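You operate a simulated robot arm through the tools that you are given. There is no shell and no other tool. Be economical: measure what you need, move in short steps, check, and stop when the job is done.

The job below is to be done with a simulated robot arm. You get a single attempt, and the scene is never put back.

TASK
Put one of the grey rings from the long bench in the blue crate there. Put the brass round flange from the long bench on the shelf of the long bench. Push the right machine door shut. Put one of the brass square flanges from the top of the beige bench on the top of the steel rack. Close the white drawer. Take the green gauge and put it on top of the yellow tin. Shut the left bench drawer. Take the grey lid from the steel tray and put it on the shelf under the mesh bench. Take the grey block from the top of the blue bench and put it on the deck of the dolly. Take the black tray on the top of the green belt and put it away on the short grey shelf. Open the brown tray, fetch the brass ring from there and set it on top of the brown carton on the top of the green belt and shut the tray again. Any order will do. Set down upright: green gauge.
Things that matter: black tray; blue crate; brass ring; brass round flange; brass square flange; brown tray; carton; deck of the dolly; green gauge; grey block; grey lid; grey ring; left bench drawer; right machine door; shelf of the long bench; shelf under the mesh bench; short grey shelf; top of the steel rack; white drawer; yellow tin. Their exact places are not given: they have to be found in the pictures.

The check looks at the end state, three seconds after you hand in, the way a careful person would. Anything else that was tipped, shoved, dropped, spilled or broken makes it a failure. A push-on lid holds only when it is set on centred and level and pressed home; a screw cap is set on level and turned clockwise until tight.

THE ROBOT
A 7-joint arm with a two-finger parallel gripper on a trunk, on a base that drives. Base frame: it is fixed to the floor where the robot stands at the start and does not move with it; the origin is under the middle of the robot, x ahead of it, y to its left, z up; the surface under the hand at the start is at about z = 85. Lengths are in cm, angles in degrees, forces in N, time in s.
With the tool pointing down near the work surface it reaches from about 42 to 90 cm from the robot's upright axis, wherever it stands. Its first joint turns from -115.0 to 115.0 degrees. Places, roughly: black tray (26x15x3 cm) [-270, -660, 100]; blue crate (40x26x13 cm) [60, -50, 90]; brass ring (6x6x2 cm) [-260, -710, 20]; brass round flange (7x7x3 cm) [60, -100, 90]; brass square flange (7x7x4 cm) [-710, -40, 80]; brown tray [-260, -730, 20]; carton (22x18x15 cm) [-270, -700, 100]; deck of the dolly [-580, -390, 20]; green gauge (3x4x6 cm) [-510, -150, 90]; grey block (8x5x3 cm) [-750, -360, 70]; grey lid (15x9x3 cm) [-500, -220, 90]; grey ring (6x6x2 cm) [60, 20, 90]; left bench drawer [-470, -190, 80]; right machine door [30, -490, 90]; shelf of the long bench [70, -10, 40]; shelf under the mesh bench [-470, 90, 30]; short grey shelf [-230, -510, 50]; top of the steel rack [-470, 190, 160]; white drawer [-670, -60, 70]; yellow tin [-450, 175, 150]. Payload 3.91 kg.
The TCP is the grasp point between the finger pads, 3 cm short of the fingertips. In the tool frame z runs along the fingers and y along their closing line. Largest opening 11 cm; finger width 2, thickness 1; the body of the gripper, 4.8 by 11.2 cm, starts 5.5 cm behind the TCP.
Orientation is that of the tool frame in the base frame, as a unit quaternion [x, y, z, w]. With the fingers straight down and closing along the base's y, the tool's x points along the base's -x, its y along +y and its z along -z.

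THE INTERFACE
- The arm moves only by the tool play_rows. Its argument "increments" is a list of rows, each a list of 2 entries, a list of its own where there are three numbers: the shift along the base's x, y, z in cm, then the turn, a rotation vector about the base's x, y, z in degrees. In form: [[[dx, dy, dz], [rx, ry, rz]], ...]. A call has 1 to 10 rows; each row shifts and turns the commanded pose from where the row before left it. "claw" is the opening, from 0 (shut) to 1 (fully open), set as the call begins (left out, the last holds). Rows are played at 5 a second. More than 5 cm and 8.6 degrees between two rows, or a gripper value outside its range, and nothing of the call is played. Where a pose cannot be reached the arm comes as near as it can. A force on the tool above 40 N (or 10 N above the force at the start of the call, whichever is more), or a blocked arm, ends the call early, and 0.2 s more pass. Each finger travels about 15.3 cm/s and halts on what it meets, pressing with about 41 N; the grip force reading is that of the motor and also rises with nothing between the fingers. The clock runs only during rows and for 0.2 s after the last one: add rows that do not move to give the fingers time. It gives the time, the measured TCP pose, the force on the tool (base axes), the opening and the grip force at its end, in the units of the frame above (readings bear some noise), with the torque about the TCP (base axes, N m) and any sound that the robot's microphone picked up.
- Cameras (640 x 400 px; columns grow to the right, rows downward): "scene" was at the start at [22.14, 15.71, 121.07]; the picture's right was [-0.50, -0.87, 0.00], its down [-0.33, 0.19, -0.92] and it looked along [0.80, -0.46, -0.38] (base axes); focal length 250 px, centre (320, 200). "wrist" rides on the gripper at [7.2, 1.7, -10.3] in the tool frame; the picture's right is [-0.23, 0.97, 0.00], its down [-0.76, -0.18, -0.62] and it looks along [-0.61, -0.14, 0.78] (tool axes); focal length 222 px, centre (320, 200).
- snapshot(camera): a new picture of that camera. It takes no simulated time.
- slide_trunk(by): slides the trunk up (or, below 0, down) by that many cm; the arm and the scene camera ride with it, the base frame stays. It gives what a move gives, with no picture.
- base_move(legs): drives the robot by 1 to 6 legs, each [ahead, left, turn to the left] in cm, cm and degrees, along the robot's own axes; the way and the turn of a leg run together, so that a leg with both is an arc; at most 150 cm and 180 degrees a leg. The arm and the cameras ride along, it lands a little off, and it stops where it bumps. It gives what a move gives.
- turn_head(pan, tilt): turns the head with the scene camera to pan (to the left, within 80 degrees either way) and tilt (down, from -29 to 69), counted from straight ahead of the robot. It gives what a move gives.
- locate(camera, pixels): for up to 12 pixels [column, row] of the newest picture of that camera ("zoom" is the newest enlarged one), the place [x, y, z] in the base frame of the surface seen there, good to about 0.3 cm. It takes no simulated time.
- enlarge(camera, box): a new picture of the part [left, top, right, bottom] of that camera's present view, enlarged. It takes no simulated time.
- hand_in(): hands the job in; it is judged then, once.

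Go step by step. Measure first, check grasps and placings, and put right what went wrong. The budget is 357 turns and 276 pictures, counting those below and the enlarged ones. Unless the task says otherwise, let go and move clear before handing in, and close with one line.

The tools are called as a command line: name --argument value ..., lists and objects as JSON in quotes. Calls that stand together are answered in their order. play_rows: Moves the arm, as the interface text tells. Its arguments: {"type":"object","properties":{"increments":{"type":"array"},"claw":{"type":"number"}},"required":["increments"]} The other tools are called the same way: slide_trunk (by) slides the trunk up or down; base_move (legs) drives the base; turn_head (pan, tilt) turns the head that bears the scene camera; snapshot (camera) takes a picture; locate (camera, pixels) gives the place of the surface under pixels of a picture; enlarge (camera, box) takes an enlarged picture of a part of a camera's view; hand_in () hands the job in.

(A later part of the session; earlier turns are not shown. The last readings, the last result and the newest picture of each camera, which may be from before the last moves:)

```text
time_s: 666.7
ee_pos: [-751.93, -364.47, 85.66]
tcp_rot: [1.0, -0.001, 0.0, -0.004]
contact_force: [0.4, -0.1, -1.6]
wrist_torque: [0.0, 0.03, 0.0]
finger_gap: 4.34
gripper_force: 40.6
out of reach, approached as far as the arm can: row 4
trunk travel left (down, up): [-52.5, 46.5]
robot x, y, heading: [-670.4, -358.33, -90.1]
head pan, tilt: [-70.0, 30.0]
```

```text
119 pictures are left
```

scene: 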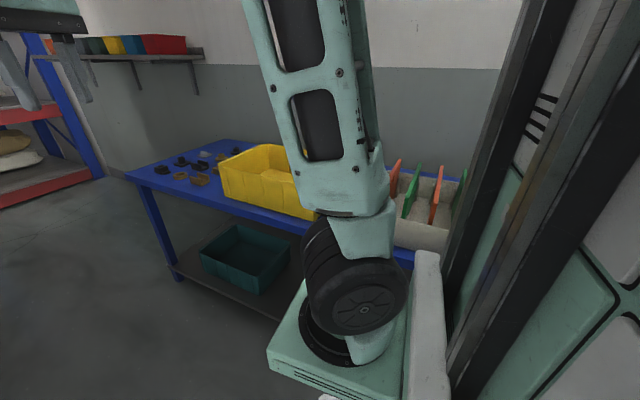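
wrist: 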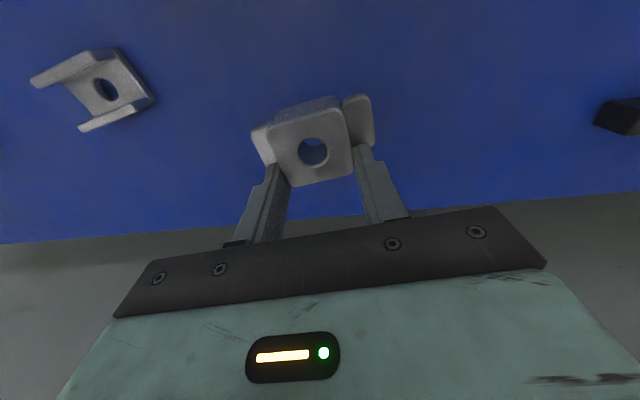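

Held. I raise by trunk to clear the boxes, step away from the bench and swing the arm back ahead.

slide_trunk --by 30

base_move --legs '[[0, 10, 0]]'

play_rows --increments '[[[4, 0, 2], [0, 0, 0]], [[4, 0, 2], [0, 0, 0]], [[4, 0, 2], [0, 0, 0]], [[4, 0, 0], [0, 0, 0]], [[2, 0, 0], [0, 0, 0]], [[0, 0, 0], [0, 0, 0]]]'

```text
time_s: 669.7
ee_pos: [-752.05, -364.59, 115.59]
tcp_rot: [1.0, 0.001, 0.0, -0.003]
contact_force: [-0.4, 0.3, -2.5]
wrist_torque: [-0.01, 0.04, 0.01]
finger_gap: 4.34
gripper_force: 40.5
trunk travel left (down, up): [-82.5, 16.5]
robot x, y, heading: [-670.19, -358.44, -90.1]
head pan, tilt: [-70.0, 30.0]
```

```text
time_s: 670.8
ee_pos: [-741.92, -364.52, 115.65]
tcp_rot: [1.0, 0.0, 0.0, -0.002]
contact_force: [0.0, 0.8, -1.5]
wrist_torque: [0.0, 0.0, -0.01]
finger_gap: 4.38
gripper_force: 41.4
trunk travel left (down, up): [-82.5, 16.5]
robot x, y, heading: [-660.28, -357.97, -90.2]
head pan, tilt: [-70.0, 30.0]
```

```text
time_s: 672.2
ee_pos: [-739.05, -361.24, 124.92]
tcp_rot: [1.0, 0.0, 0.001, -0.002]
contact_force: [0.1, 0.3, -1.4]
wrist_torque: [-0.01, 0.06, -0.02]
finger_gap: 4.34
gripper_force: 41.0
out of reach, approached as far as the arm can: row 1, 2, 3, 4, 5
trunk travel left (down, up): [-82.5, 16.5]
robot x, y, heading: [-660.64, -357.95, -90.0]
head pan, tilt: [-70.0, 30.0]
```

play_rows --increments '[[[0, 0, 4], [0, 0, 0]], [[0, 0, 4], [0, 0, 0]], [[2, 0, 4], [0, 0, 0]], [[2, 0, 4], [0, 0, 0]], [[0, 0, 0], [0, 0, 0]]]'

turn_head --pan -80 --tilt 0

snapshot --camera "scene"

```text
time_s: 673.4
ee_pos: [-732.55, -361.83, 139.96]
tcp_rot: [1.0, 0.0, 0.0, -0.002]
contact_force: [-0.3, 0.4, -0.9]
wrist_torque: [-0.02, 0.02, 0.01]
finger_gap: 4.38
gripper_force: 41.0
out of reach, approached as far as the arm can: row 1, 2
trunk travel left (down, up): [-82.5, 16.5]
robot x, y, heading: [-659.96, -358.8, -90.2]
head pan, tilt: [-70.0, 30.0]
```

```text
time_s: 674.4
ee_pos: [-732.6, -361.78, 139.99]
tcp_rot: [1.0, 0.0, -0.001, -0.003]
contact_force: [0.0, -0.2, -1.4]
wrist_torque: [0.02, 0.02, -0.01]
finger_gap: 4.36
gripper_force: 41.1
trunk travel left (down, up): [-82.5, 16.5]
robot x, y, heading: [-660.11, -358.61, -90.0]
head pan, tilt: [-80.0, 0.0]
```

```text
118 pictures are left
```

scene: 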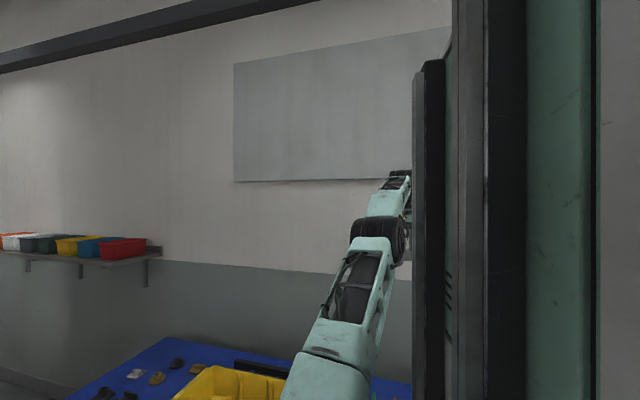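

play_rows --increments '[[[3, 0, 0], [0, 0, 0]], [[3, 0, 0], [0, 0, 0]], [[3, 0, 0], [0, 0, 0]], [[0, 0, 0], [0, 0, 0]]]'

play_rows --increments '[[[0.73, -4.21, 0], [0, 0, 4.25]], [[1.0, -4.15, 0], [0, 0, 4.25]], [[1.28, -4.07, 0], [0, 0, 4.25]], [[1.56, -3.98, 0], [0, 0, 4.25]], [[1.82, -3.86, 0], [0, 0, 4.25]], [[2.08, -3.73, 0], [0, 0, 4.25]], [[2.32, -3.58, 0], [0, 0, 4.25]], [[2.56, -3.42, 0], [0, 0, 4.25]], [[2.78, -3.24, 0], [0, 0, 4.25]], [[2.99, -3.05, 0], [0, 0, 4.25]]]'

play_rows --increments '[[[3.19, -2.83, 0], [0, 0, 4.25]], [[3.37, -2.62, 0], [0, 0, 4.25]], [[3.54, -2.38, 0], [0, 0, 4.25]], [[3.7, -2.13, 0], [0, 0, 4.25]], [[3.83, -1.88, 0], [0, 0, 4.25]], [[3.95, -1.62, 0], [0, 0, 4.25]], [[4.05, -1.35, 0], [0, 0, 4.25]], [[4.13, -1.08, 0], [0, 0, 4.25]], [[4.2, -0.79, 0], [0, 0, 4.25]], [[0, 0, 0], [0, 0, 0]]]'

```text
time_s: 675.4
ee_pos: [-723.71, -361.8, 140.24]
tcp_rot: [1.0, 0.001, 0.0, -0.002]
contact_force: [0.1, -0.5, -1.4]
wrist_torque: [-0.01, 0.03, 0.0]
finger_gap: 4.34
gripper_force: 41.3
trunk travel left (down, up): [-82.5, 16.5]
robot x, y, heading: [-660.09, -358.33, -89.9]
head pan, tilt: [-80.0, 0.0]
```

```text
time_s: 677.6
ee_pos: [-704.61, -399.18, 140.18]
tcp_rot: [0.931, 0.364, -0.002, -0.003]
contact_force: [-0.5, 0.0, -0.2]
wrist_torque: [-0.01, 0.0, -0.01]
finger_gap: 4.35
gripper_force: 40.9
trunk travel left (down, up): [-82.5, 16.5]
robot x, y, heading: [-660.3, -358.16, -90.1]
head pan, tilt: [-80.0, 0.0]
```

```text
time_s: 679.8
ee_pos: [-670.67, -415.62, 140.08]
tcp_rot: [0.762, 0.648, -0.002, -0.002]
contact_force: [0.1, -0.7, -1.4]
wrist_torque: [0.0, 0.0, -0.02]
finger_gap: 4.38
gripper_force: 41.5
trunk travel left (down, up): [-82.5, 16.5]
robot x, y, heading: [-660.45, -358.14, -89.8]
head pan, tilt: [-80.0, 0.0]
```

Arm is ahead again. Now the dolly at left: I look at its deck.

turn_head --pan 45 --tilt 45

snapshot --camera "scene"

```text
time_s: 681.8
ee_pos: [-670.62, -415.62, 139.98]
tcp_rot: [0.762, 0.648, -0.002, -0.002]
contact_force: [0.5, 0.2, -1.3]
wrist_torque: [-0.01, 0.0, -0.02]
finger_gap: 4.35
gripper_force: 40.9
trunk travel left (down, up): [-82.5, 16.5]
robot x, y, heading: [-660.45, -358.19, -89.8]
head pan, tilt: [45.0, 45.0]
```

```text
117 pictures are left
```

scene: 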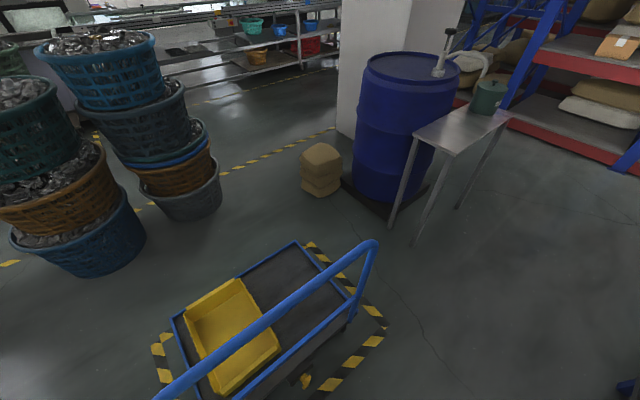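

locate --camera "scene" --pixels '[[295, 245], [340, 300], [300, 290], [265, 275], [310, 310], [375, 245], [240, 285], [280, 345], [300, 335], [172, 320], [350, 325], [255, 330]]'

enlarge --camera "scene" --box '[140, 230, 400, 400]'

```text
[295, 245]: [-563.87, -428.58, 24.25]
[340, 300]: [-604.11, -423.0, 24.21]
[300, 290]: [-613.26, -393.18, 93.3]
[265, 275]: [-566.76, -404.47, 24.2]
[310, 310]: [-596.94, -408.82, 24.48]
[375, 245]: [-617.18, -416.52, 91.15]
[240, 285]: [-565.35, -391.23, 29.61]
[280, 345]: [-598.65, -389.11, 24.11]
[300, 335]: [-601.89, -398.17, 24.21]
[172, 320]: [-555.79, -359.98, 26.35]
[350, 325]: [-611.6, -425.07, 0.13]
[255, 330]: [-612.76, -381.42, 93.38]
```

```text
2.35 times, centred on (270, 315) of scene
```

zoom: 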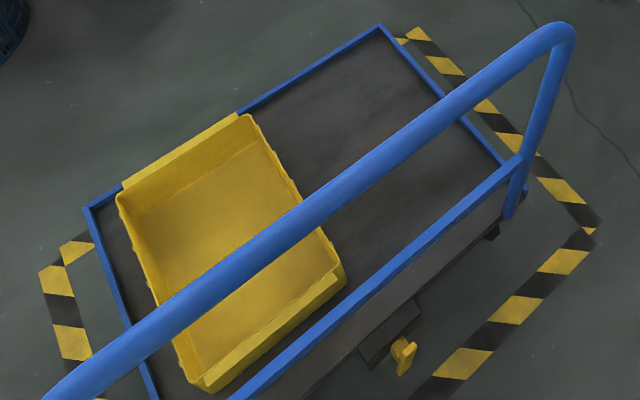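

locate --camera "scene" --pixels '[[345, 185], [420, 205], [392, 228], [415, 243], [460, 208], [320, 195], [230, 200], [250, 180], [450, 300], [500, 380], [140, 240], [215, 215]]'

```text
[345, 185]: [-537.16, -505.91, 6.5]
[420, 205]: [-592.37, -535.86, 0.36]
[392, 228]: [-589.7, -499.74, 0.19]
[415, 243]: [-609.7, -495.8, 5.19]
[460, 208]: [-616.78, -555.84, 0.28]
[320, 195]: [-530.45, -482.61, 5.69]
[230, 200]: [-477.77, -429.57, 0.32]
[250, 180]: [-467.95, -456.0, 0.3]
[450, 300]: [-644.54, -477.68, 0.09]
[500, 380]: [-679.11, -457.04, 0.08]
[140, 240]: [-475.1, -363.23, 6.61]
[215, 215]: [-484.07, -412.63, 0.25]
```

The handle bars the dolly's west side, but its free deck area (y≈-400..-425, z 24.2) can be reached diagonally past the handle's south post. I drive forward ~108 cm and turn to heading ~39°.

base_move --legs '[[55, 0, 0], [55, 6, 0]]'

base_move --legs '[[0, 0, 64], [0, 0, 65]]'

turn_head --pan 0 --tilt 45

snapshot --camera "scene"

```text
time_s: 687.8
ee_pos: [-665.8, -526.73, 139.88]
tcp_rot: [0.765, 0.644, -0.001, -0.003]
contact_force: [-0.1, 0.0, -1.8]
wrist_torque: [-0.04, 0.03, -0.02]
finger_gap: 4.36
gripper_force: 40.8
trunk travel left (down, up): [-82.5, 16.5]
robot x, y, heading: [-654.85, -469.74, -90.7]
head pan, tilt: [45.0, 45.0]
```

```text
time_s: 693.9
ee_pos: [-603.83, -441.23, 140.08]
tcp_rot: [-0.258, 0.966, -0.003, 0.001]
contact_force: [-0.1, -1.1, -0.7]
wrist_torque: [-0.01, -0.02, 0.0]
finger_gap: 4.36
gripper_force: 40.2
trunk travel left (down, up): [-82.5, 16.5]
robot x, y, heading: [-654.75, -469.57, 39.2]
head pan, tilt: [45.0, 45.0]
```

```text
time_s: 695.0
ee_pos: [-603.84, -441.29, 140.06]
tcp_rot: [-0.258, 0.966, -0.002, 0.001]
contact_force: [-1.3, 0.1, -2.2]
wrist_torque: [0.03, -0.04, 0.0]
finger_gap: 4.39
gripper_force: 40.9
trunk travel left (down, up): [-82.5, 16.5]
robot x, y, heading: [-654.79, -469.39, 39.0]
head pan, tilt: [0.0, 45.0]
```

```text
115 pictures are left
```

scene: 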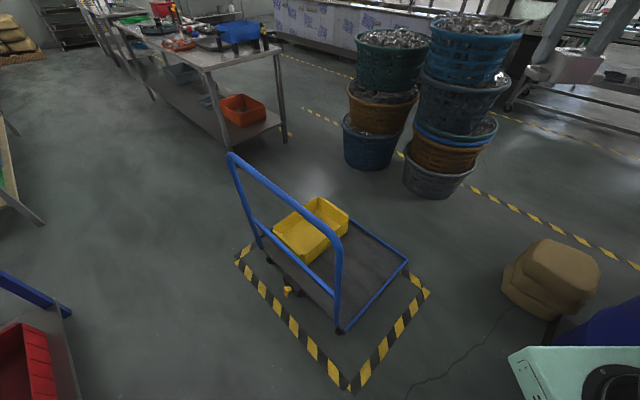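

locate --camera "scene" --pixels '[[360, 265], [380, 260], [340, 270], [403, 262], [340, 325], [338, 235], [365, 290], [350, 240], [375, 280]]'

slide_trunk --by -40

slide_trunk --by -40

turn_head --pan -10 --tilt 30

snapshot --camera "scene"

```text
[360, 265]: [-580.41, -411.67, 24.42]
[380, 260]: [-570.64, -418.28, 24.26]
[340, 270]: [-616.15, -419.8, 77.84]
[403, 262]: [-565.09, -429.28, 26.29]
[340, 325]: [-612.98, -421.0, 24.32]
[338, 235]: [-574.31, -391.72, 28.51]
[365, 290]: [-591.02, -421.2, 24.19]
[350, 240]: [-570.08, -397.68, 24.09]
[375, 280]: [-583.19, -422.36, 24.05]
```

```text
time_s: 698.8
ee_pos: [-603.79, -441.22, 100.06]
tcp_rot: [-0.258, 0.966, -0.002, 0.001]
contact_force: [0.9, 0.3, -1.5]
wrist_torque: [0.03, -0.01, 0.02]
finger_gap: 4.35
gripper_force: 41.3
trunk travel left (down, up): [-42.5, 56.5]
robot x, y, heading: [-654.87, -469.26, 39.3]
head pan, tilt: [0.0, 45.0]
```

```text
time_s: 702.7
ee_pos: [-603.86, -441.33, 60.03]
tcp_rot: [-0.258, 0.966, -0.003, 0.0]
contact_force: [0.2, 0.0, -2.0]
wrist_torque: [0.01, 0.03, 0.01]
finger_gap: 4.35
gripper_force: 41.4
trunk travel left (down, up): [-2.5, 96.5]
robot x, y, heading: [-655.07, -469.82, 39.2]
head pan, tilt: [0.0, 45.0]
```

```text
time_s: 703.4
ee_pos: [-603.81, -441.27, 59.97]
tcp_rot: [-0.258, 0.966, -0.002, 0.001]
contact_force: [-0.3, -0.6, -0.8]
wrist_torque: [0.0, -0.03, 0.02]
finger_gap: 4.37
gripper_force: 40.6
trunk travel left (down, up): [-2.5, 96.5]
robot x, y, heading: [-654.65, -469.29, 39.2]
head pan, tilt: [-10.0, 30.0]
```

```text
114 pictures are left
```

scene: 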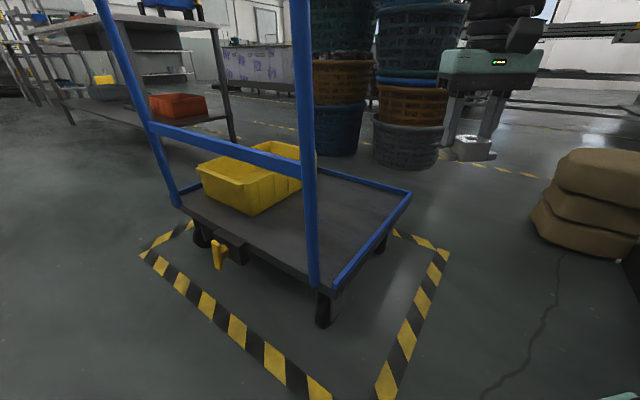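

I drive 6 cm nearer and extend the arm over the free deck.

base_move --legs '[[6, 0, 0]]'

play_rows --increments '[[[0, 0, -4], [0, 0, 0]], [[0, 0, -4], [0, 0, 0]], [[1.5, 3, -2], [0, 0, 0]], [[1.5, 3, -2], [0, 0, 0]], [[1.8, 3, -1], [0, 0, 0]], [[1.8, 3, -1], [0, 0, 0]], [[1.8, 3, 0], [0, 0, 0]], [[1.8, 3, 0], [0, 0, 0]], [[0, 0, 0], [0, 0, 0]]]'

snapshot --camera "scene"

snapshot --camera "wrist"

```text
time_s: 704.4
ee_pos: [-599.25, -437.49, 59.97]
tcp_rot: [-0.259, 0.966, -0.002, 0.001]
contact_force: [0.7, -0.4, -1.6]
wrist_torque: [0.01, -0.07, 0.04]
finger_gap: 4.36
gripper_force: 40.7
trunk travel left (down, up): [-2.5, 96.5]
robot x, y, heading: [-650.51, -465.93, 39.3]
head pan, tilt: [-10.0, 30.0]
```

```text
time_s: 706.4
ee_pos: [-588.99, -419.49, 46.19]
tcp_rot: [-0.258, 0.966, -0.003, 0.0]
contact_force: [0.1, -0.3, -1.5]
wrist_torque: [0.01, -0.04, -0.01]
finger_gap: 4.34
gripper_force: 40.6
trunk travel left (down, up): [-2.5, 96.5]
robot x, y, heading: [-650.16, -465.91, 39.3]
head pan, tilt: [-10.0, 30.0]
```

```text
113 pictures are left
```

scene: 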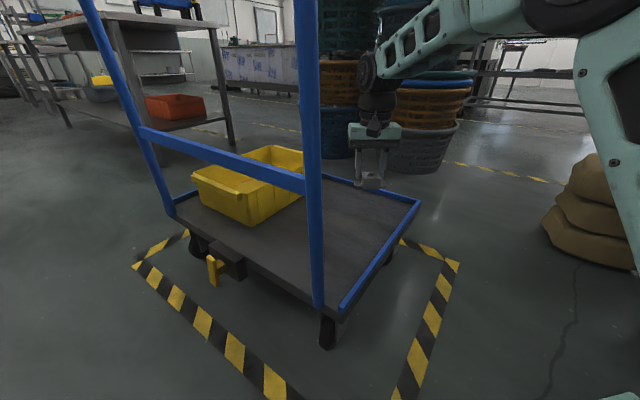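

```text
112 pictures are left
```

wrist: 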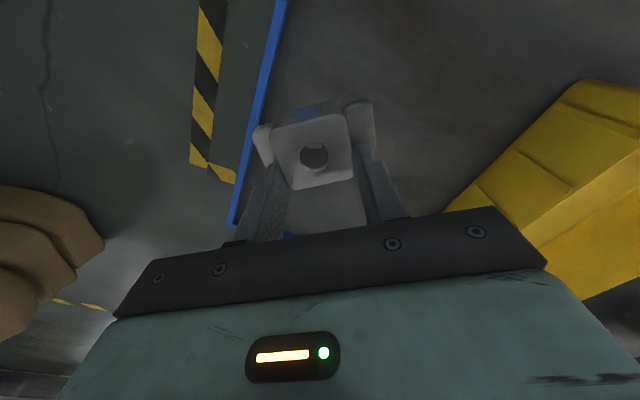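

play_rows --increments '[[[0.5, 2, -3], [0, 0, 0]], [[0.5, 2, -3], [0, 0, 0]], [[0, 0, -4], [0, 0, 0]], [[0, 0, -4], [0, 0, 0]], [[0, 0, -2.5], [0, 0, 0]], [[0, 0, 0], [0, 0, 0]]]'

snapshot --camera "scene"

```text
time_s: 707.8
ee_pos: [-588.14, -415.48, 29.21]
tcp_rot: [-0.258, 0.966, -0.002, 0.0]
contact_force: [0.1, 0.3, -1.2]
wrist_torque: [-0.02, -0.03, -0.02]
finger_gap: 4.38
gripper_force: 41.1
trunk travel left (down, up): [-2.5, 96.5]
robot x, y, heading: [-650.02, -465.78, 39.2]
head pan, tilt: [-10.0, 30.0]
```

```text
111 pictures are left
```

scene: 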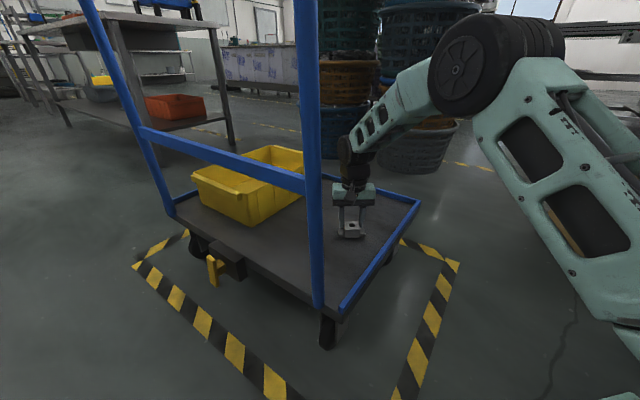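

play_rows --increments '[[[0, 0, -0.4], [0, 0, 0]], [[0, 0, -0.2], [0, 0, 0]], [[0, 0, 0], [0, 0, 0]]]'

play_rows --increments '[[[0, 0, -0.25], [0, 0, 0]], [[0, 0, 0], [0, 0, 0]]]'

```text
time_s: 708.6
ee_pos: [-588.13, -415.5, 28.88]
tcp_rot: [-0.258, 0.966, -0.003, 0.0]
contact_force: [0.2, 0.3, -1.4]
wrist_torque: [0.04, -0.01, 0.0]
finger_gap: 4.34
gripper_force: 40.9
trunk travel left (down, up): [-2.5, 96.5]
robot x, y, heading: [-650.24, -465.37, 39.1]
head pan, tilt: [-10.0, 30.0]
```

```text
time_s: 709.2
ee_pos: [-588.04, -415.44, 28.61]
tcp_rot: [-0.258, 0.966, -0.003, 0.001]
contact_force: [0.4, 0.4, -1.6]
wrist_torque: [0.03, -0.06, -0.03]
finger_gap: 4.39
gripper_force: 41.1
trunk travel left (down, up): [-2.5, 96.5]
robot x, y, heading: [-650.64, -465.58, 39.1]
head pan, tilt: [-10.0, 30.0]
```

play_rows --increments '[[[0, 0, -0.25], [0, 0, 0]], [[0, 0, 0], [0, 0, 0]]]'

play_rows --increments '[[[0, 0, -0.2], [0, 0, 0]], [[0, 0, 0], [0, 0, 0]]]'

```text
time_s: 709.8
ee_pos: [-587.97, -415.54, 28.33]
tcp_rot: [-0.258, 0.966, -0.003, 0.0]
contact_force: [0.0, -0.3, -2.5]
wrist_torque: [0.04, -0.05, -0.01]
finger_gap: 4.35
gripper_force: 41.6
trunk travel left (down, up): [-2.5, 96.5]
robot x, y, heading: [-649.99, -465.54, 39.1]
head pan, tilt: [-10.0, 30.0]
```

```text
time_s: 710.4
ee_pos: [-588.0, -415.57, 28.32]
tcp_rot: [-0.258, 0.966, -0.001, 0.0]
contact_force: [-1.1, 0.0, 2.7]
wrist_torque: [0.06, 0.2, 0.01]
finger_gap: 4.34
gripper_force: 41.1
trunk travel left (down, up): [-2.5, 96.5]
robot x, y, heading: [-650.13, -465.81, 39.1]
head pan, tilt: [-10.0, 30.0]
```

Contact. Release, rise and retreat.

play_rows --increments '[[[0, 0, 0], [0, 0, 0]], [[0, 0, 0], [0, 0, 0]], [[0, 0, 3], [0, 0, 0]], [[0, 0, 4], [0, 0, 0]], [[0, 0, 4], [0, 0, 0]], [[-0.5, -1, 4], [0, 0, 0]], [[0, 0, 0], [0, 0, 0]]]' --claw 0.6

play_rows --increments '[[[-2, -4, 0], [0, 0, 0]], [[-2, -4, 1], [0, 0, 0]], [[-2, -4, 1], [0, 0, 0]], [[-2, -4, 1], [0, 0, 0]], [[-2, -4, 1], [0, 0, 0]], [[-2, -3, 2], [0, 0, 0]], [[0, 0, 4], [0, 0, 0]], [[0, 0, 4], [0, 0, 0]]]'

snapshot --camera "scene"

```text
time_s: 712.0
ee_pos: [-588.3, -416.47, 43.22]
tcp_rot: [-0.257, 0.966, -0.003, 0.0]
contact_force: [1.0, -0.2, 1.0]
wrist_torque: [0.01, -0.01, 0.0]
finger_gap: 6.6
gripper_force: 0.0
trunk travel left (down, up): [-2.5, 96.5]
robot x, y, heading: [-650.08, -465.36, 39.3]
head pan, tilt: [-10.0, 30.0]
```

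```text
time_s: 713.8
ee_pos: [-600.21, -439.42, 57.1]
tcp_rot: [-0.258, 0.966, -0.002, 0.0]
contact_force: [0.7, 0.1, -0.5]
wrist_torque: [-0.01, 0.04, 0.01]
finger_gap: 6.63
gripper_force: 0.1
trunk travel left (down, up): [-2.5, 96.5]
robot x, y, heading: [-650.42, -465.94, 38.9]
head pan, tilt: [-10.0, 30.0]
```

```text
110 pictures are left
```

scene: 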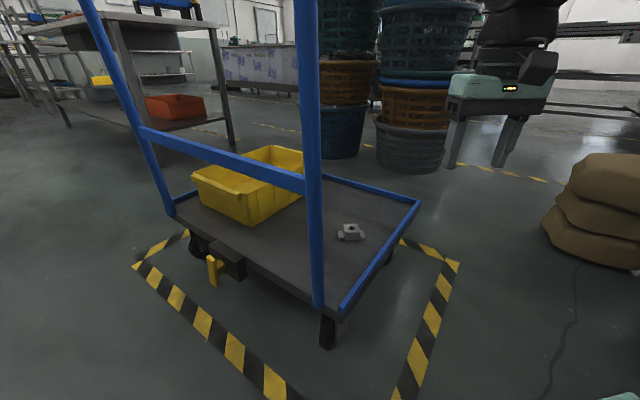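

The grey block is on the dolly deck. Next the belt's far side. I raise the trunk, turn to heading 90°, and go back north through the lane.

slide_trunk --by 40

slide_trunk --by 10

play_rows --increments '[[[0, 0, 3], [0, 0, -8]], [[0, 0, 3], [0, 0, -8]], [[0, 0, 3], [0, 0, -6]], [[0, 0, 2], [0, 0, 0]]]'

base_move --legs '[[-5, 5, 51], [0, 6, 0], [100, 0, 0], [95, 0, 0]]'

```text
time_s: 717.6
ee_pos: [-600.06, -439.48, 97.13]
tcp_rot: [-0.259, 0.966, -0.002, 0.001]
contact_force: [0.2, -0.2, 0.4]
wrist_torque: [0.0, 0.01, -0.02]
finger_gap: 6.58
gripper_force: 0.1
trunk travel left (down, up): [-42.5, 56.5]
robot x, y, heading: [-650.19, -465.79, 39.1]
head pan, tilt: [-10.0, 30.0]
```

```text
time_s: 719.0
ee_pos: [-600.14, -439.55, 107.11]
tcp_rot: [-0.258, 0.966, -0.002, 0.001]
contact_force: [0.0, 0.5, -0.6]
wrist_torque: [0.01, 0.02, 0.01]
finger_gap: 6.63
gripper_force: 0.1
trunk travel left (down, up): [-52.5, 46.5]
robot x, y, heading: [-650.05, -465.6, 38.9]
head pan, tilt: [-10.0, 30.0]
```

```text
time_s: 720.0
ee_pos: [-600.02, -439.39, 118.11]
tcp_rot: [-0.068, 0.998, -0.003, -0.001]
contact_force: [0.9, 0.2, -0.4]
wrist_torque: [-0.01, 0.02, -0.02]
finger_gap: 6.59
gripper_force: 0.2
trunk travel left (down, up): [-52.5, 46.5]
robot x, y, heading: [-650.14, -465.38, 39.3]
head pan, tilt: [-10.0, 30.0]
```

```text
time_s: 732.6
ee_pos: [-651.74, -218.21, 117.99]
tcp_rot: [-0.485, 0.874, -0.002, 0.002]
contact_force: [-0.2, -0.5, -0.3]
wrist_torque: [0.02, -0.02, 0.01]
finger_gap: 6.59
gripper_force: 0.1
trunk travel left (down, up): [-52.5, 46.5]
robot x, y, heading: [-664.15, -273.5, 89.3]
head pan, tilt: [-10.0, 30.0]
```

base_move --legs '[[0, 0, 0.7], [20, -50, 0], [130, 0, 0], [118, -8, 0]]'

play_rows --increments '[[[0, 0, 0], [0, 0, 8]], [[0, 0, 0], [0, 0, 8]], [[0, 0, 0], [0, 0, 8]], [[0, 0, 0], [0, 0, 7]], [[0, 0, 0], [0, 0, 0]]]'

```text
time_s: 747.7
ee_pos: [-586.3, 48.41, 118.1]
tcp_rot: [-0.479, 0.878, -0.002, 0.002]
contact_force: [0.0, 0.4, -0.4]
wrist_torque: [0.01, 0.0, 0.03]
finger_gap: 6.59
gripper_force: 0.0
trunk travel left (down, up): [-52.5, 46.5]
robot x, y, heading: [-599.11, -7.16, 88.4]
head pan, tilt: [-10.0, 30.0]
```

```text
time_s: 748.9
ee_pos: [-586.29, 48.45, 118.02]
tcp_rot: [-0.696, 0.718, -0.002, 0.002]
contact_force: [-0.1, -0.2, 0.1]
wrist_torque: [0.0, 0.02, -0.01]
finger_gap: 6.62
gripper_force: 0.1
trunk travel left (down, up): [-52.5, 46.5]
robot x, y, heading: [-599.13, -6.28, 88.3]
head pan, tilt: [-10.0, 30.0]
```

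base_move --legs '[[3, 0, 0], [0, 0, -88.3], [90, 0, 0]]'

```text
time_s: 757.8
ee_pos: [-454.28, -14.34, 118.09]
tcp_rot: [-0.001, 1.0, -0.002, 0.0]
contact_force: [-0.2, -0.8, 0.1]
wrist_torque: [0.04, -0.02, -0.01]
finger_gap: 6.6
gripper_force: 0.0
trunk travel left (down, up): [-52.5, 46.5]
robot x, y, heading: [-509.71, -3.01, -0.1]
head pan, tilt: [-10.0, 30.0]
```

base_move --legs '[[85, 2, 0], [75, 0, 0], [0, 0, -90]]'

turn_head --pan 0 --tilt 15

snapshot --camera "scene"

```text
time_s: 769.9
ee_pos: [-359.88, -56.09, 118.18]
tcp_rot: [0.711, 0.703, -0.002, -0.002]
contact_force: [0.9, 0.0, -0.5]
wrist_torque: [0.04, 0.0, -0.03]
finger_gap: 6.57
gripper_force: 0.0
trunk travel left (down, up): [-52.5, 46.5]
robot x, y, heading: [-347.92, -0.65, -90.4]
head pan, tilt: [-10.0, 30.0]
```

```text
time_s: 770.6
ee_pos: [-359.82, -56.13, 117.99]
tcp_rot: [0.711, 0.704, -0.002, -0.001]
contact_force: [-0.4, -0.7, -0.4]
wrist_torque: [0.0, 0.01, 0.0]
finger_gap: 6.61
gripper_force: 0.1
trunk travel left (down, up): [-52.5, 46.5]
robot x, y, heading: [-348.49, -0.76, -90.5]
head pan, tilt: [0.0, 15.0]
```

```text
109 pictures are left
```

scene: 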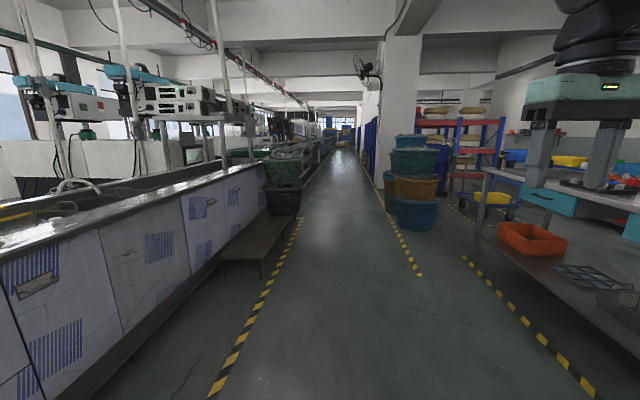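

locate --camera "scene" --pixels '[[298, 210], [395, 225], [302, 170], [290, 230], [390, 195], [330, 160], [360, 170]]'

base_move --legs '[[150, 0, 0], [150, 0, 0], [80, 0, 0]]'

turn_head --pan 15 --tilt 20

snapshot --camera "scene"

```text
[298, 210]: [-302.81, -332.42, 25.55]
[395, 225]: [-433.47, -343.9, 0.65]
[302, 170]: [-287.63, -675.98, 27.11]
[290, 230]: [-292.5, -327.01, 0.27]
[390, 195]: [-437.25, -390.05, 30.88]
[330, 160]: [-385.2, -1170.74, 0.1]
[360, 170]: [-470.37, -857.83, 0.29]
```

```text
time_s: 789.0
ee_pos: [-368.99, -436.22, 117.99]
tcp_rot: [0.718, 0.696, -0.002, -0.002]
contact_force: [-0.2, -0.7, -0.5]
wrist_torque: [0.0, 0.0, -0.01]
finger_gap: 6.62
gripper_force: 0.1
trunk travel left (down, up): [-52.5, 46.5]
robot x, y, heading: [-356.96, -381.05, -91.7]
head pan, tilt: [0.0, 15.0]
```

```text
time_s: 789.8
ee_pos: [-369.01, -436.28, 118.05]
tcp_rot: [0.718, 0.696, -0.002, -0.002]
contact_force: [-0.5, -0.5, -0.2]
wrist_torque: [-0.01, 0.0, 0.01]
finger_gap: 6.59
gripper_force: 0.0
trunk travel left (down, up): [-52.5, 46.5]
robot x, y, heading: [-356.16, -380.77, -91.7]
head pan, tilt: [15.0, 20.0]
```

```text
108 pictures are left
```

scene: 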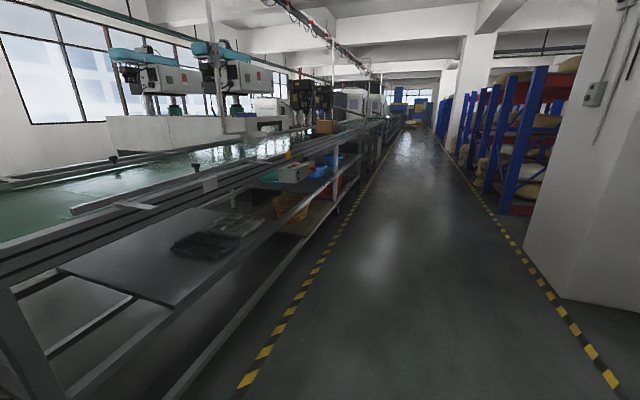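

Belt is on my left. I drive to y≈-640, turn left to face it.

base_move --legs '[[0, 0, 1.7], [130, 0, 0], [125, 0, 0], [0, 0, 90]]'

turn_head --pan 0 --tilt 30

snapshot --camera "scene"

```text
time_s: 806.4
ee_pos: [-304.78, -649.26, 118.01]
tcp_rot: [0.015, 1.0, -0.002, 0.0]
contact_force: [0.7, 0.4, 0.4]
wrist_torque: [0.01, -0.01, 0.0]
finger_gap: 6.59
gripper_force: 0.0
trunk travel left (down, up): [-52.5, 46.5]
robot x, y, heading: [-359.65, -636.51, -1.6]
head pan, tilt: [15.0, 20.0]
```

```text
time_s: 807.2
ee_pos: [-304.89, -649.32, 118.09]
tcp_rot: [0.016, 1.0, -0.002, 0.0]
contact_force: [-0.1, -0.6, 0.3]
wrist_torque: [0.0, 0.04, 0.02]
finger_gap: 6.6
gripper_force: 0.0
trunk travel left (down, up): [-52.5, 46.5]
robot x, y, heading: [-359.68, -636.62, -1.6]
head pan, tilt: [0.0, 30.0]
```

```text
107 pictures are left
```

scene: 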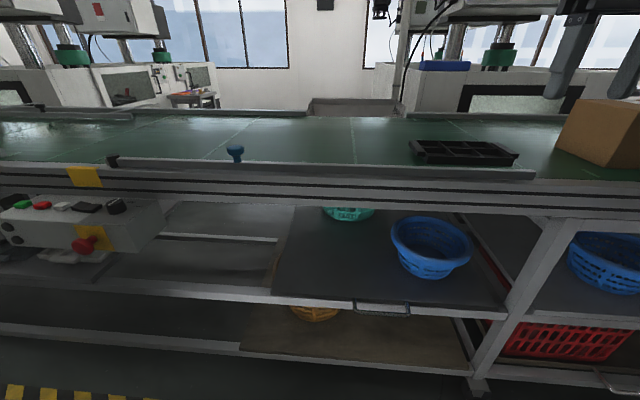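

locate --camera "scene" --pixels '[[412, 145], [420, 160], [512, 165], [515, 152], [425, 140], [535, 175], [115, 162], [300, 165], [300, 175], [575, 160], [560, 145], [385, 310]]'

turn_head --pan -45 --tilt 35

snapshot --camera "scene"

```text
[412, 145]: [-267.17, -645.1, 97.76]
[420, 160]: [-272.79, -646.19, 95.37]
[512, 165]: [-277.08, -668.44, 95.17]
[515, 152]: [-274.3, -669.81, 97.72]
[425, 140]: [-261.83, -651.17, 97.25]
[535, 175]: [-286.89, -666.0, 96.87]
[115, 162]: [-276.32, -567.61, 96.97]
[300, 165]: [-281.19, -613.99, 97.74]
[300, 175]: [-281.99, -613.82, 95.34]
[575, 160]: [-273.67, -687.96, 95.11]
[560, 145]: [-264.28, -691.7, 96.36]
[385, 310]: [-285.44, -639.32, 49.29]
```

```text
time_s: 808.3
ee_pos: [-304.78, -649.46, 118.04]
tcp_rot: [0.016, 1.0, -0.002, 0.0]
contact_force: [0.5, -0.1, 0.1]
wrist_torque: [0.02, 0.0, -0.03]
finger_gap: 6.63
gripper_force: 0.1
trunk travel left (down, up): [-52.5, 46.5]
robot x, y, heading: [-359.89, -636.87, -1.7]
head pan, tilt: [-45.0, 35.0]
```

```text
106 pictures are left
```

scene: 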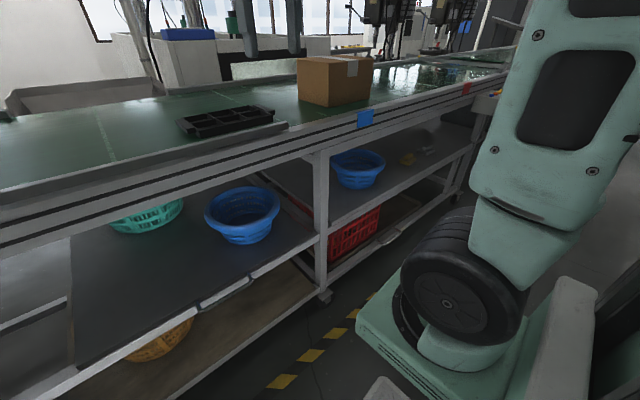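

turn_head --pan -15 --tilt 30

enlarge --camera "scene" --box '[300, 110, 500, 200]'

snapshot --camera "wrist"

```text
time_s: 809.3
ee_pos: [-304.75, -649.41, 118.09]
tcp_rot: [0.015, 1.0, -0.003, -0.001]
contact_force: [-0.3, -0.2, -0.2]
wrist_torque: [0.04, -0.01, -0.01]
finger_gap: 6.6
gripper_force: 0.0
trunk travel left (down, up): [-52.5, 46.5]
robot x, y, heading: [-359.97, -636.51, -1.6]
head pan, tilt: [-15.0, 30.0]
```

```text
3.20 times, centred on (400, 155) of scene
```

zoom: 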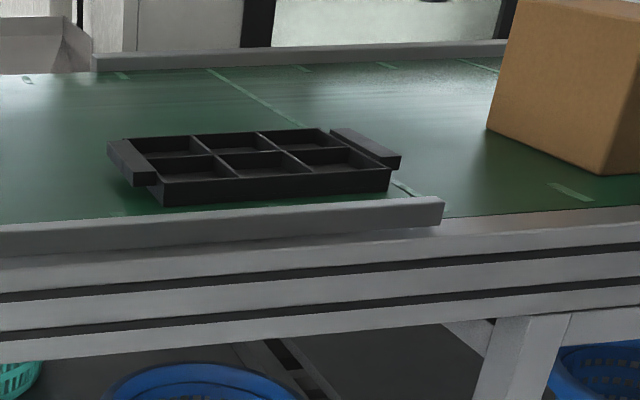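

```text
104 pictures are left
```

wrist: 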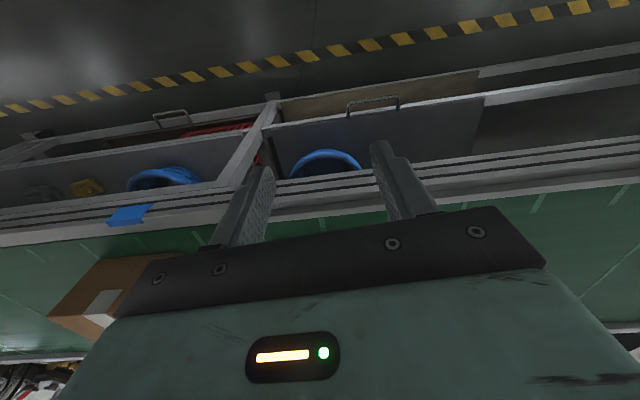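

The tray has a long centre rib along y; I'll pinch that rib, hand tilted toward -y as with the lid, and later yaw it forward. First re-orient: yaw -90°, tilt 42° toward -y.

play_rows --increments '[[[0, 1, 1], [0, 0, -8.5]], [[0, 1, 1], [0, 0, -8.5]], [[0, 1, 0], [0, 0, -8.5]], [[0, 1, 0], [0, 0, -8.5]], [[0, 1, 0], [0, 0, -8.5]], [[0, 1, 0], [0, 0, -8.5]], [[0, 0, 0], [0, 0, -8.5]], [[0, 0, 0], [0, 0, -8.5]], [[0, 0, 0], [0, 0, -8.5]], [[0, 0, 0], [0, 0, -8.5]]]'

play_rows --increments '[[[0, 0, 0], [0, 0, -8.5]], [[0, 0, 0], [-7, 0, 0]], [[0, 0, 0], [-7, 0, 0]], [[0, 0, 0], [-7, 0, 0]], [[0, 0, 0], [-7, 0, 0]], [[0, 0, 0], [-7, 0, 0]], [[0, 0, 0], [-7, 0, 0]], [[0, 0, 0], [0, 0, 0]]]'

base_move --legs '[[24, -12, 1.6]]'

snapshot --camera "wrist"

turn_head --pan -10 --tilt 40

snapshot --camera "scene"

```text
time_s: 811.5
ee_pos: [-304.85, -643.4, 120.1]
tcp_rot: [0.687, 0.727, -0.001, -0.002]
contact_force: [-1.0, -0.1, 0.4]
wrist_torque: [0.0, 0.02, -0.01]
finger_gap: 6.61
gripper_force: 0.0
trunk travel left (down, up): [-52.5, 46.5]
robot x, y, heading: [-359.91, -636.64, -1.5]
head pan, tilt: [-15.0, 30.0]
```

```text
time_s: 813.3
ee_pos: [-304.71, -643.53, 120.07]
tcp_rot: [0.689, 0.629, -0.243, 0.265]
contact_force: [-0.5, 0.0, 0.5]
wrist_torque: [-0.02, 0.0, 0.01]
finger_gap: 6.61
gripper_force: 0.0
trunk travel left (down, up): [-52.5, 46.5]
robot x, y, heading: [-360.35, -636.29, -1.5]
head pan, tilt: [-15.0, 30.0]
```

```text
time_s: 815.2
ee_pos: [-280.15, -654.64, 120.04]
tcp_rot: [0.682, 0.637, -0.24, 0.267]
contact_force: [0.2, -0.2, 0.5]
wrist_torque: [-0.01, 0.01, -0.04]
finger_gap: 6.62
gripper_force: 0.0
trunk travel left (down, up): [-52.5, 46.5]
robot x, y, heading: [-335.38, -648.97, -0.3]
head pan, tilt: [-15.0, 30.0]
```

```text
103 pictures are left
```

wrist: 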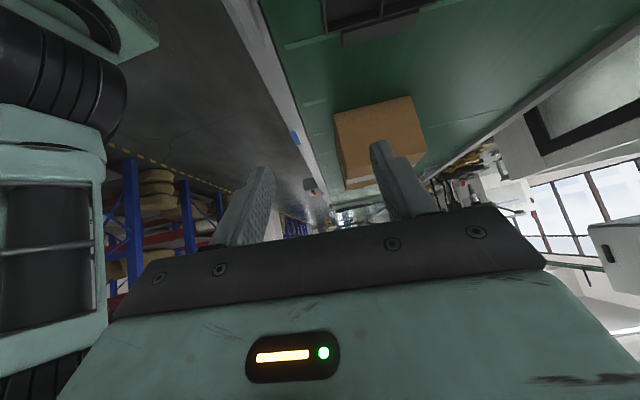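

```text
time_s: 815.9
ee_pos: [-280.15, -654.68, 120.13]
tcp_rot: [0.683, 0.637, -0.24, 0.266]
contact_force: [0.1, 0.2, -0.3]
wrist_torque: [0.02, -0.01, 0.0]
finger_gap: 6.59
gripper_force: 0.1
trunk travel left (down, up): [-52.5, 46.5]
robot x, y, heading: [-335.5, -649.27, -0.3]
head pan, tilt: [-10.0, 40.0]
```

```text
102 pictures are left
```

scene: 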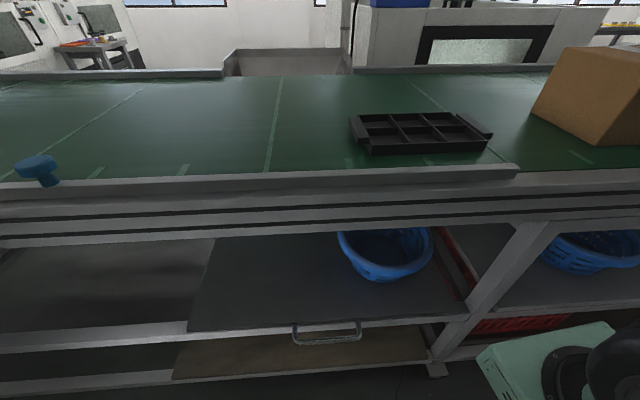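

enlarge --camera "scene" --box '[330, 90, 530, 190]'

locate --camera "zoom" --pixels '[[110, 120], [430, 125], [125, 170], [500, 175], [220, 122], [330, 122], [275, 121], [280, 165], [250, 90], [400, 122], [170, 122], [275, 150]]'

```text
3.20 times, centred on (430, 140) of scene
```

zoom: 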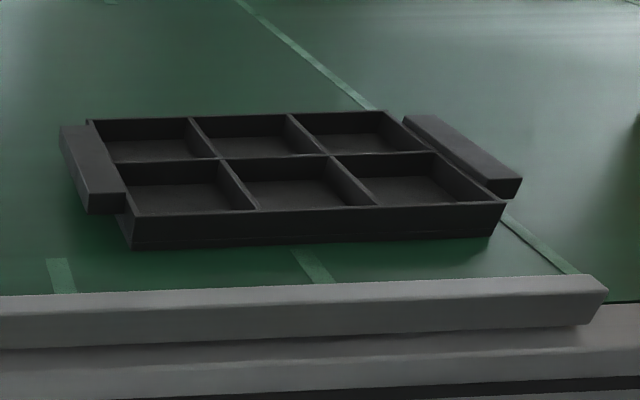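

```text
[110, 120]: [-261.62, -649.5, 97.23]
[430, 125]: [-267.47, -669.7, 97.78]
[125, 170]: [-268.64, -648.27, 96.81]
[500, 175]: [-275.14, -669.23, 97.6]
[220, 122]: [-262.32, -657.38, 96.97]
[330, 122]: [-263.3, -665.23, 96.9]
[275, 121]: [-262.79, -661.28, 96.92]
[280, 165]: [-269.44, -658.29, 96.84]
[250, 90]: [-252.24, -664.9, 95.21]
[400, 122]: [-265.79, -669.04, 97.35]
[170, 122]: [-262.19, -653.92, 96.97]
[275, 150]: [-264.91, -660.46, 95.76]
```

locate --camera "zoom" --pixels '[[230, 157], [250, 157], [270, 156], [290, 155], [310, 155], [270, 159], [250, 160], [290, 158], [260, 208], [320, 206], [120, 161], [425, 152]]'

```text
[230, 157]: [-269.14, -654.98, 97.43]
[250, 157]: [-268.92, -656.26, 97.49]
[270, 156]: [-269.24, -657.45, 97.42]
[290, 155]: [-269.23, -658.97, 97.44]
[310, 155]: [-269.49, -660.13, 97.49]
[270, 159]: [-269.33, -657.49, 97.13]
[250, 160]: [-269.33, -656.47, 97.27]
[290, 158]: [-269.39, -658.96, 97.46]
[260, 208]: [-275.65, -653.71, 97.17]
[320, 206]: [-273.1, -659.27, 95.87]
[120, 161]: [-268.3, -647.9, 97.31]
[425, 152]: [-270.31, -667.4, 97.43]
```

Rib: centre (-269.25,-657.6), slope ~6°, top 97.45, floor ≈95.8. I trim the orientation (rz -3.2, ry +3.3) and go above it.

play_rows --increments '[[[3, -0.5, 0], [0, 3.3, -3.2]], [[4, -0.5, 0], [0, 0, 0]], [[4, -0.65, 0], [0, 0, 0]], [[0, 0, -5], [0, 0, 0]], [[0, 0, -5], [0, 0, 0]], [[0, 0, -5], [0, 0, 0]], [[0, 0, 0], [0, 0, 0]]]' --claw 0.4

snapshot --camera "wrist"

enlarge --camera "scene" --box '[300, 60, 560, 200]'

```text
time_s: 817.5
ee_pos: [-269.36, -656.33, 104.94]
tcp_rot: [0.694, 0.624, -0.267, 0.24]
contact_force: [-1.0, -0.1, -0.6]
wrist_torque: [-0.01, -0.04, 0.0]
finger_gap: 4.41
gripper_force: 0.1
trunk travel left (down, up): [-52.5, 46.5]
robot x, y, heading: [-335.55, -649.45, -0.2]
head pan, tilt: [-10.0, 40.0]
```

```text
100 pictures are left
```

wrist: 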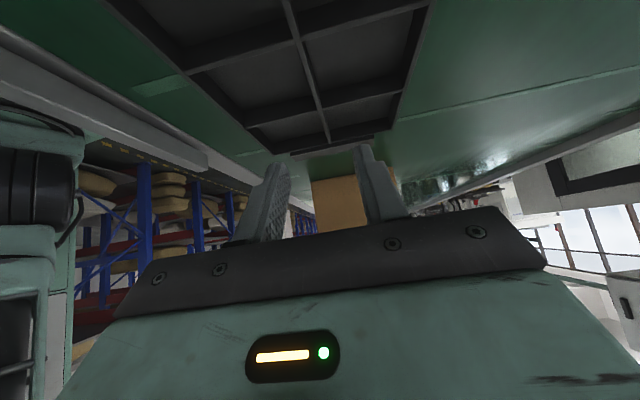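

```text
2.46 times, centred on (430, 130) of scene
```

zoom: 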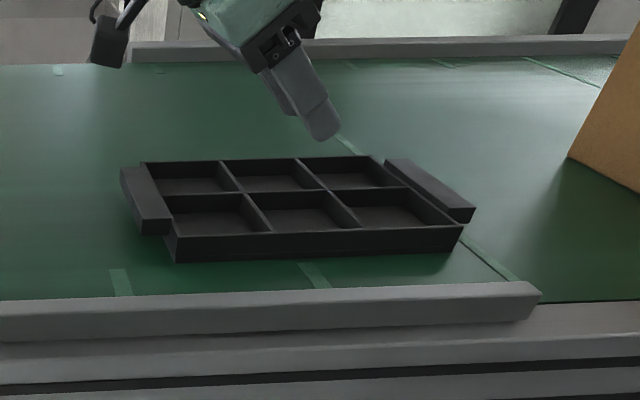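

play_rows --increments '[[[0.2, 0, -3], [0, 0, 0]], [[0, 0, -2], [0, 0, 0]], [[0, 0, -0.8], [0, 0, 0]], [[0, 0, 0], [0, 0, 0]]]'

snapshot --camera "wrist"

enlarge --camera "scene" --box '[320, 80, 520, 190]'

```text
time_s: 818.5
ee_pos: [-269.13, -656.35, 99.18]
tcp_rot: [0.693, 0.625, -0.267, 0.24]
contact_force: [-1.1, 0.1, -0.4]
wrist_torque: [0.0, 0.0, -0.02]
finger_gap: 4.4
gripper_force: 0.1
trunk travel left (down, up): [-52.5, 46.5]
robot x, y, heading: [-335.91, -649.39, -0.3]
head pan, tilt: [-10.0, 40.0]
```

```text
98 pictures are left
```

wrist: 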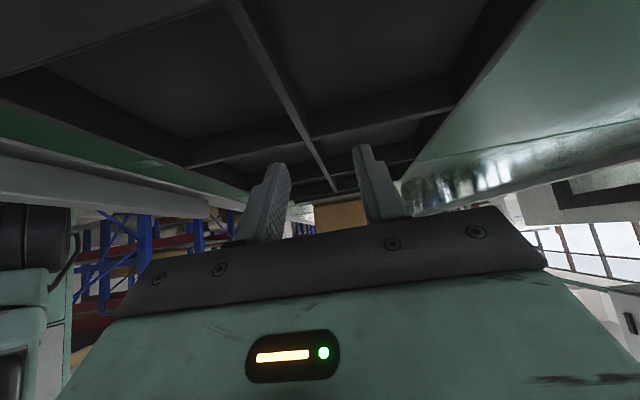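

```text
3.20 times, centred on (420, 135) of scene
```

zoom: 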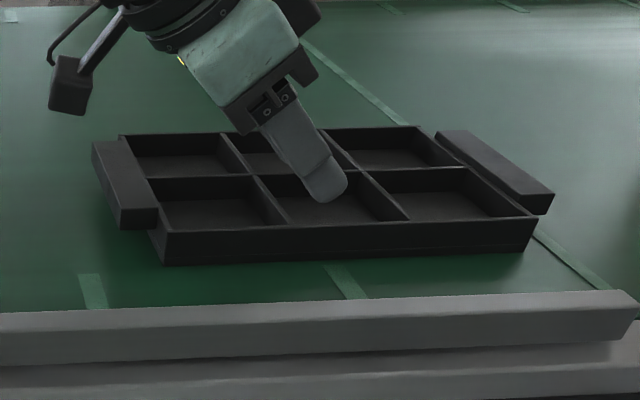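

The fingers straddle the rib in the middle cells. I close and lift slightly.

play_rows --increments '[[[0, 0, -0.2], [0, 0, 0]], [[0, 0, 0], [0, 0, 0]], [[0, 0, 0], [0, 0, 0]], [[0, 0, 0], [0, 0, 0]]]' --claw 0

play_rows --increments '[[[0, 0, 1], [0, 0, 0]], [[0, 0, 2], [0, 0, 0]], [[0, 0, 3], [0, 0, 0]], [[0, 0, 0], [0, 0, 0]]]'

snapshot --camera "scene"

```text
time_s: 819.5
ee_pos: [-269.04, -656.29, 99.23]
tcp_rot: [0.693, 0.625, -0.266, 0.241]
contact_force: [2.8, 1.9, 14.0]
wrist_torque: [-0.08, -0.05, 0.08]
finger_gap: 0.31
gripper_force: 41.4
trunk travel left (down, up): [-52.5, 46.5]
robot x, y, heading: [-335.36, -649.13, -0.4]
head pan, tilt: [-10.0, 40.0]
```

```text
time_s: 820.5
ee_pos: [-269.02, -656.41, 105.02]
tcp_rot: [0.692, 0.626, -0.266, 0.241]
contact_force: [-0.2, -0.5, -1.9]
wrist_torque: [0.05, -0.02, -0.01]
finger_gap: 0.32
gripper_force: 41.1
trunk travel left (down, up): [-52.5, 46.5]
robot x, y, heading: [-335.69, -649.27, -0.2]
head pan, tilt: [-10.0, 40.0]
```

```text
96 pictures are left
```

scene: 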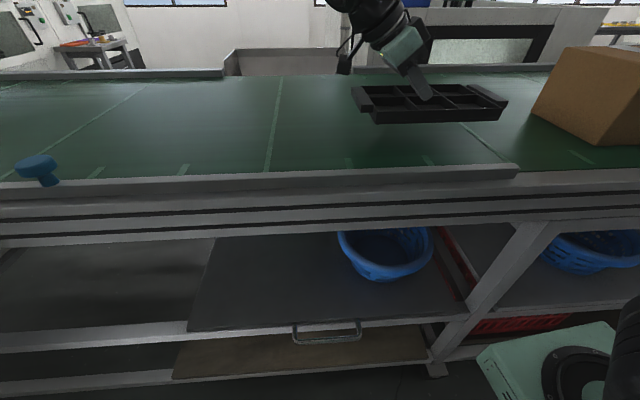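

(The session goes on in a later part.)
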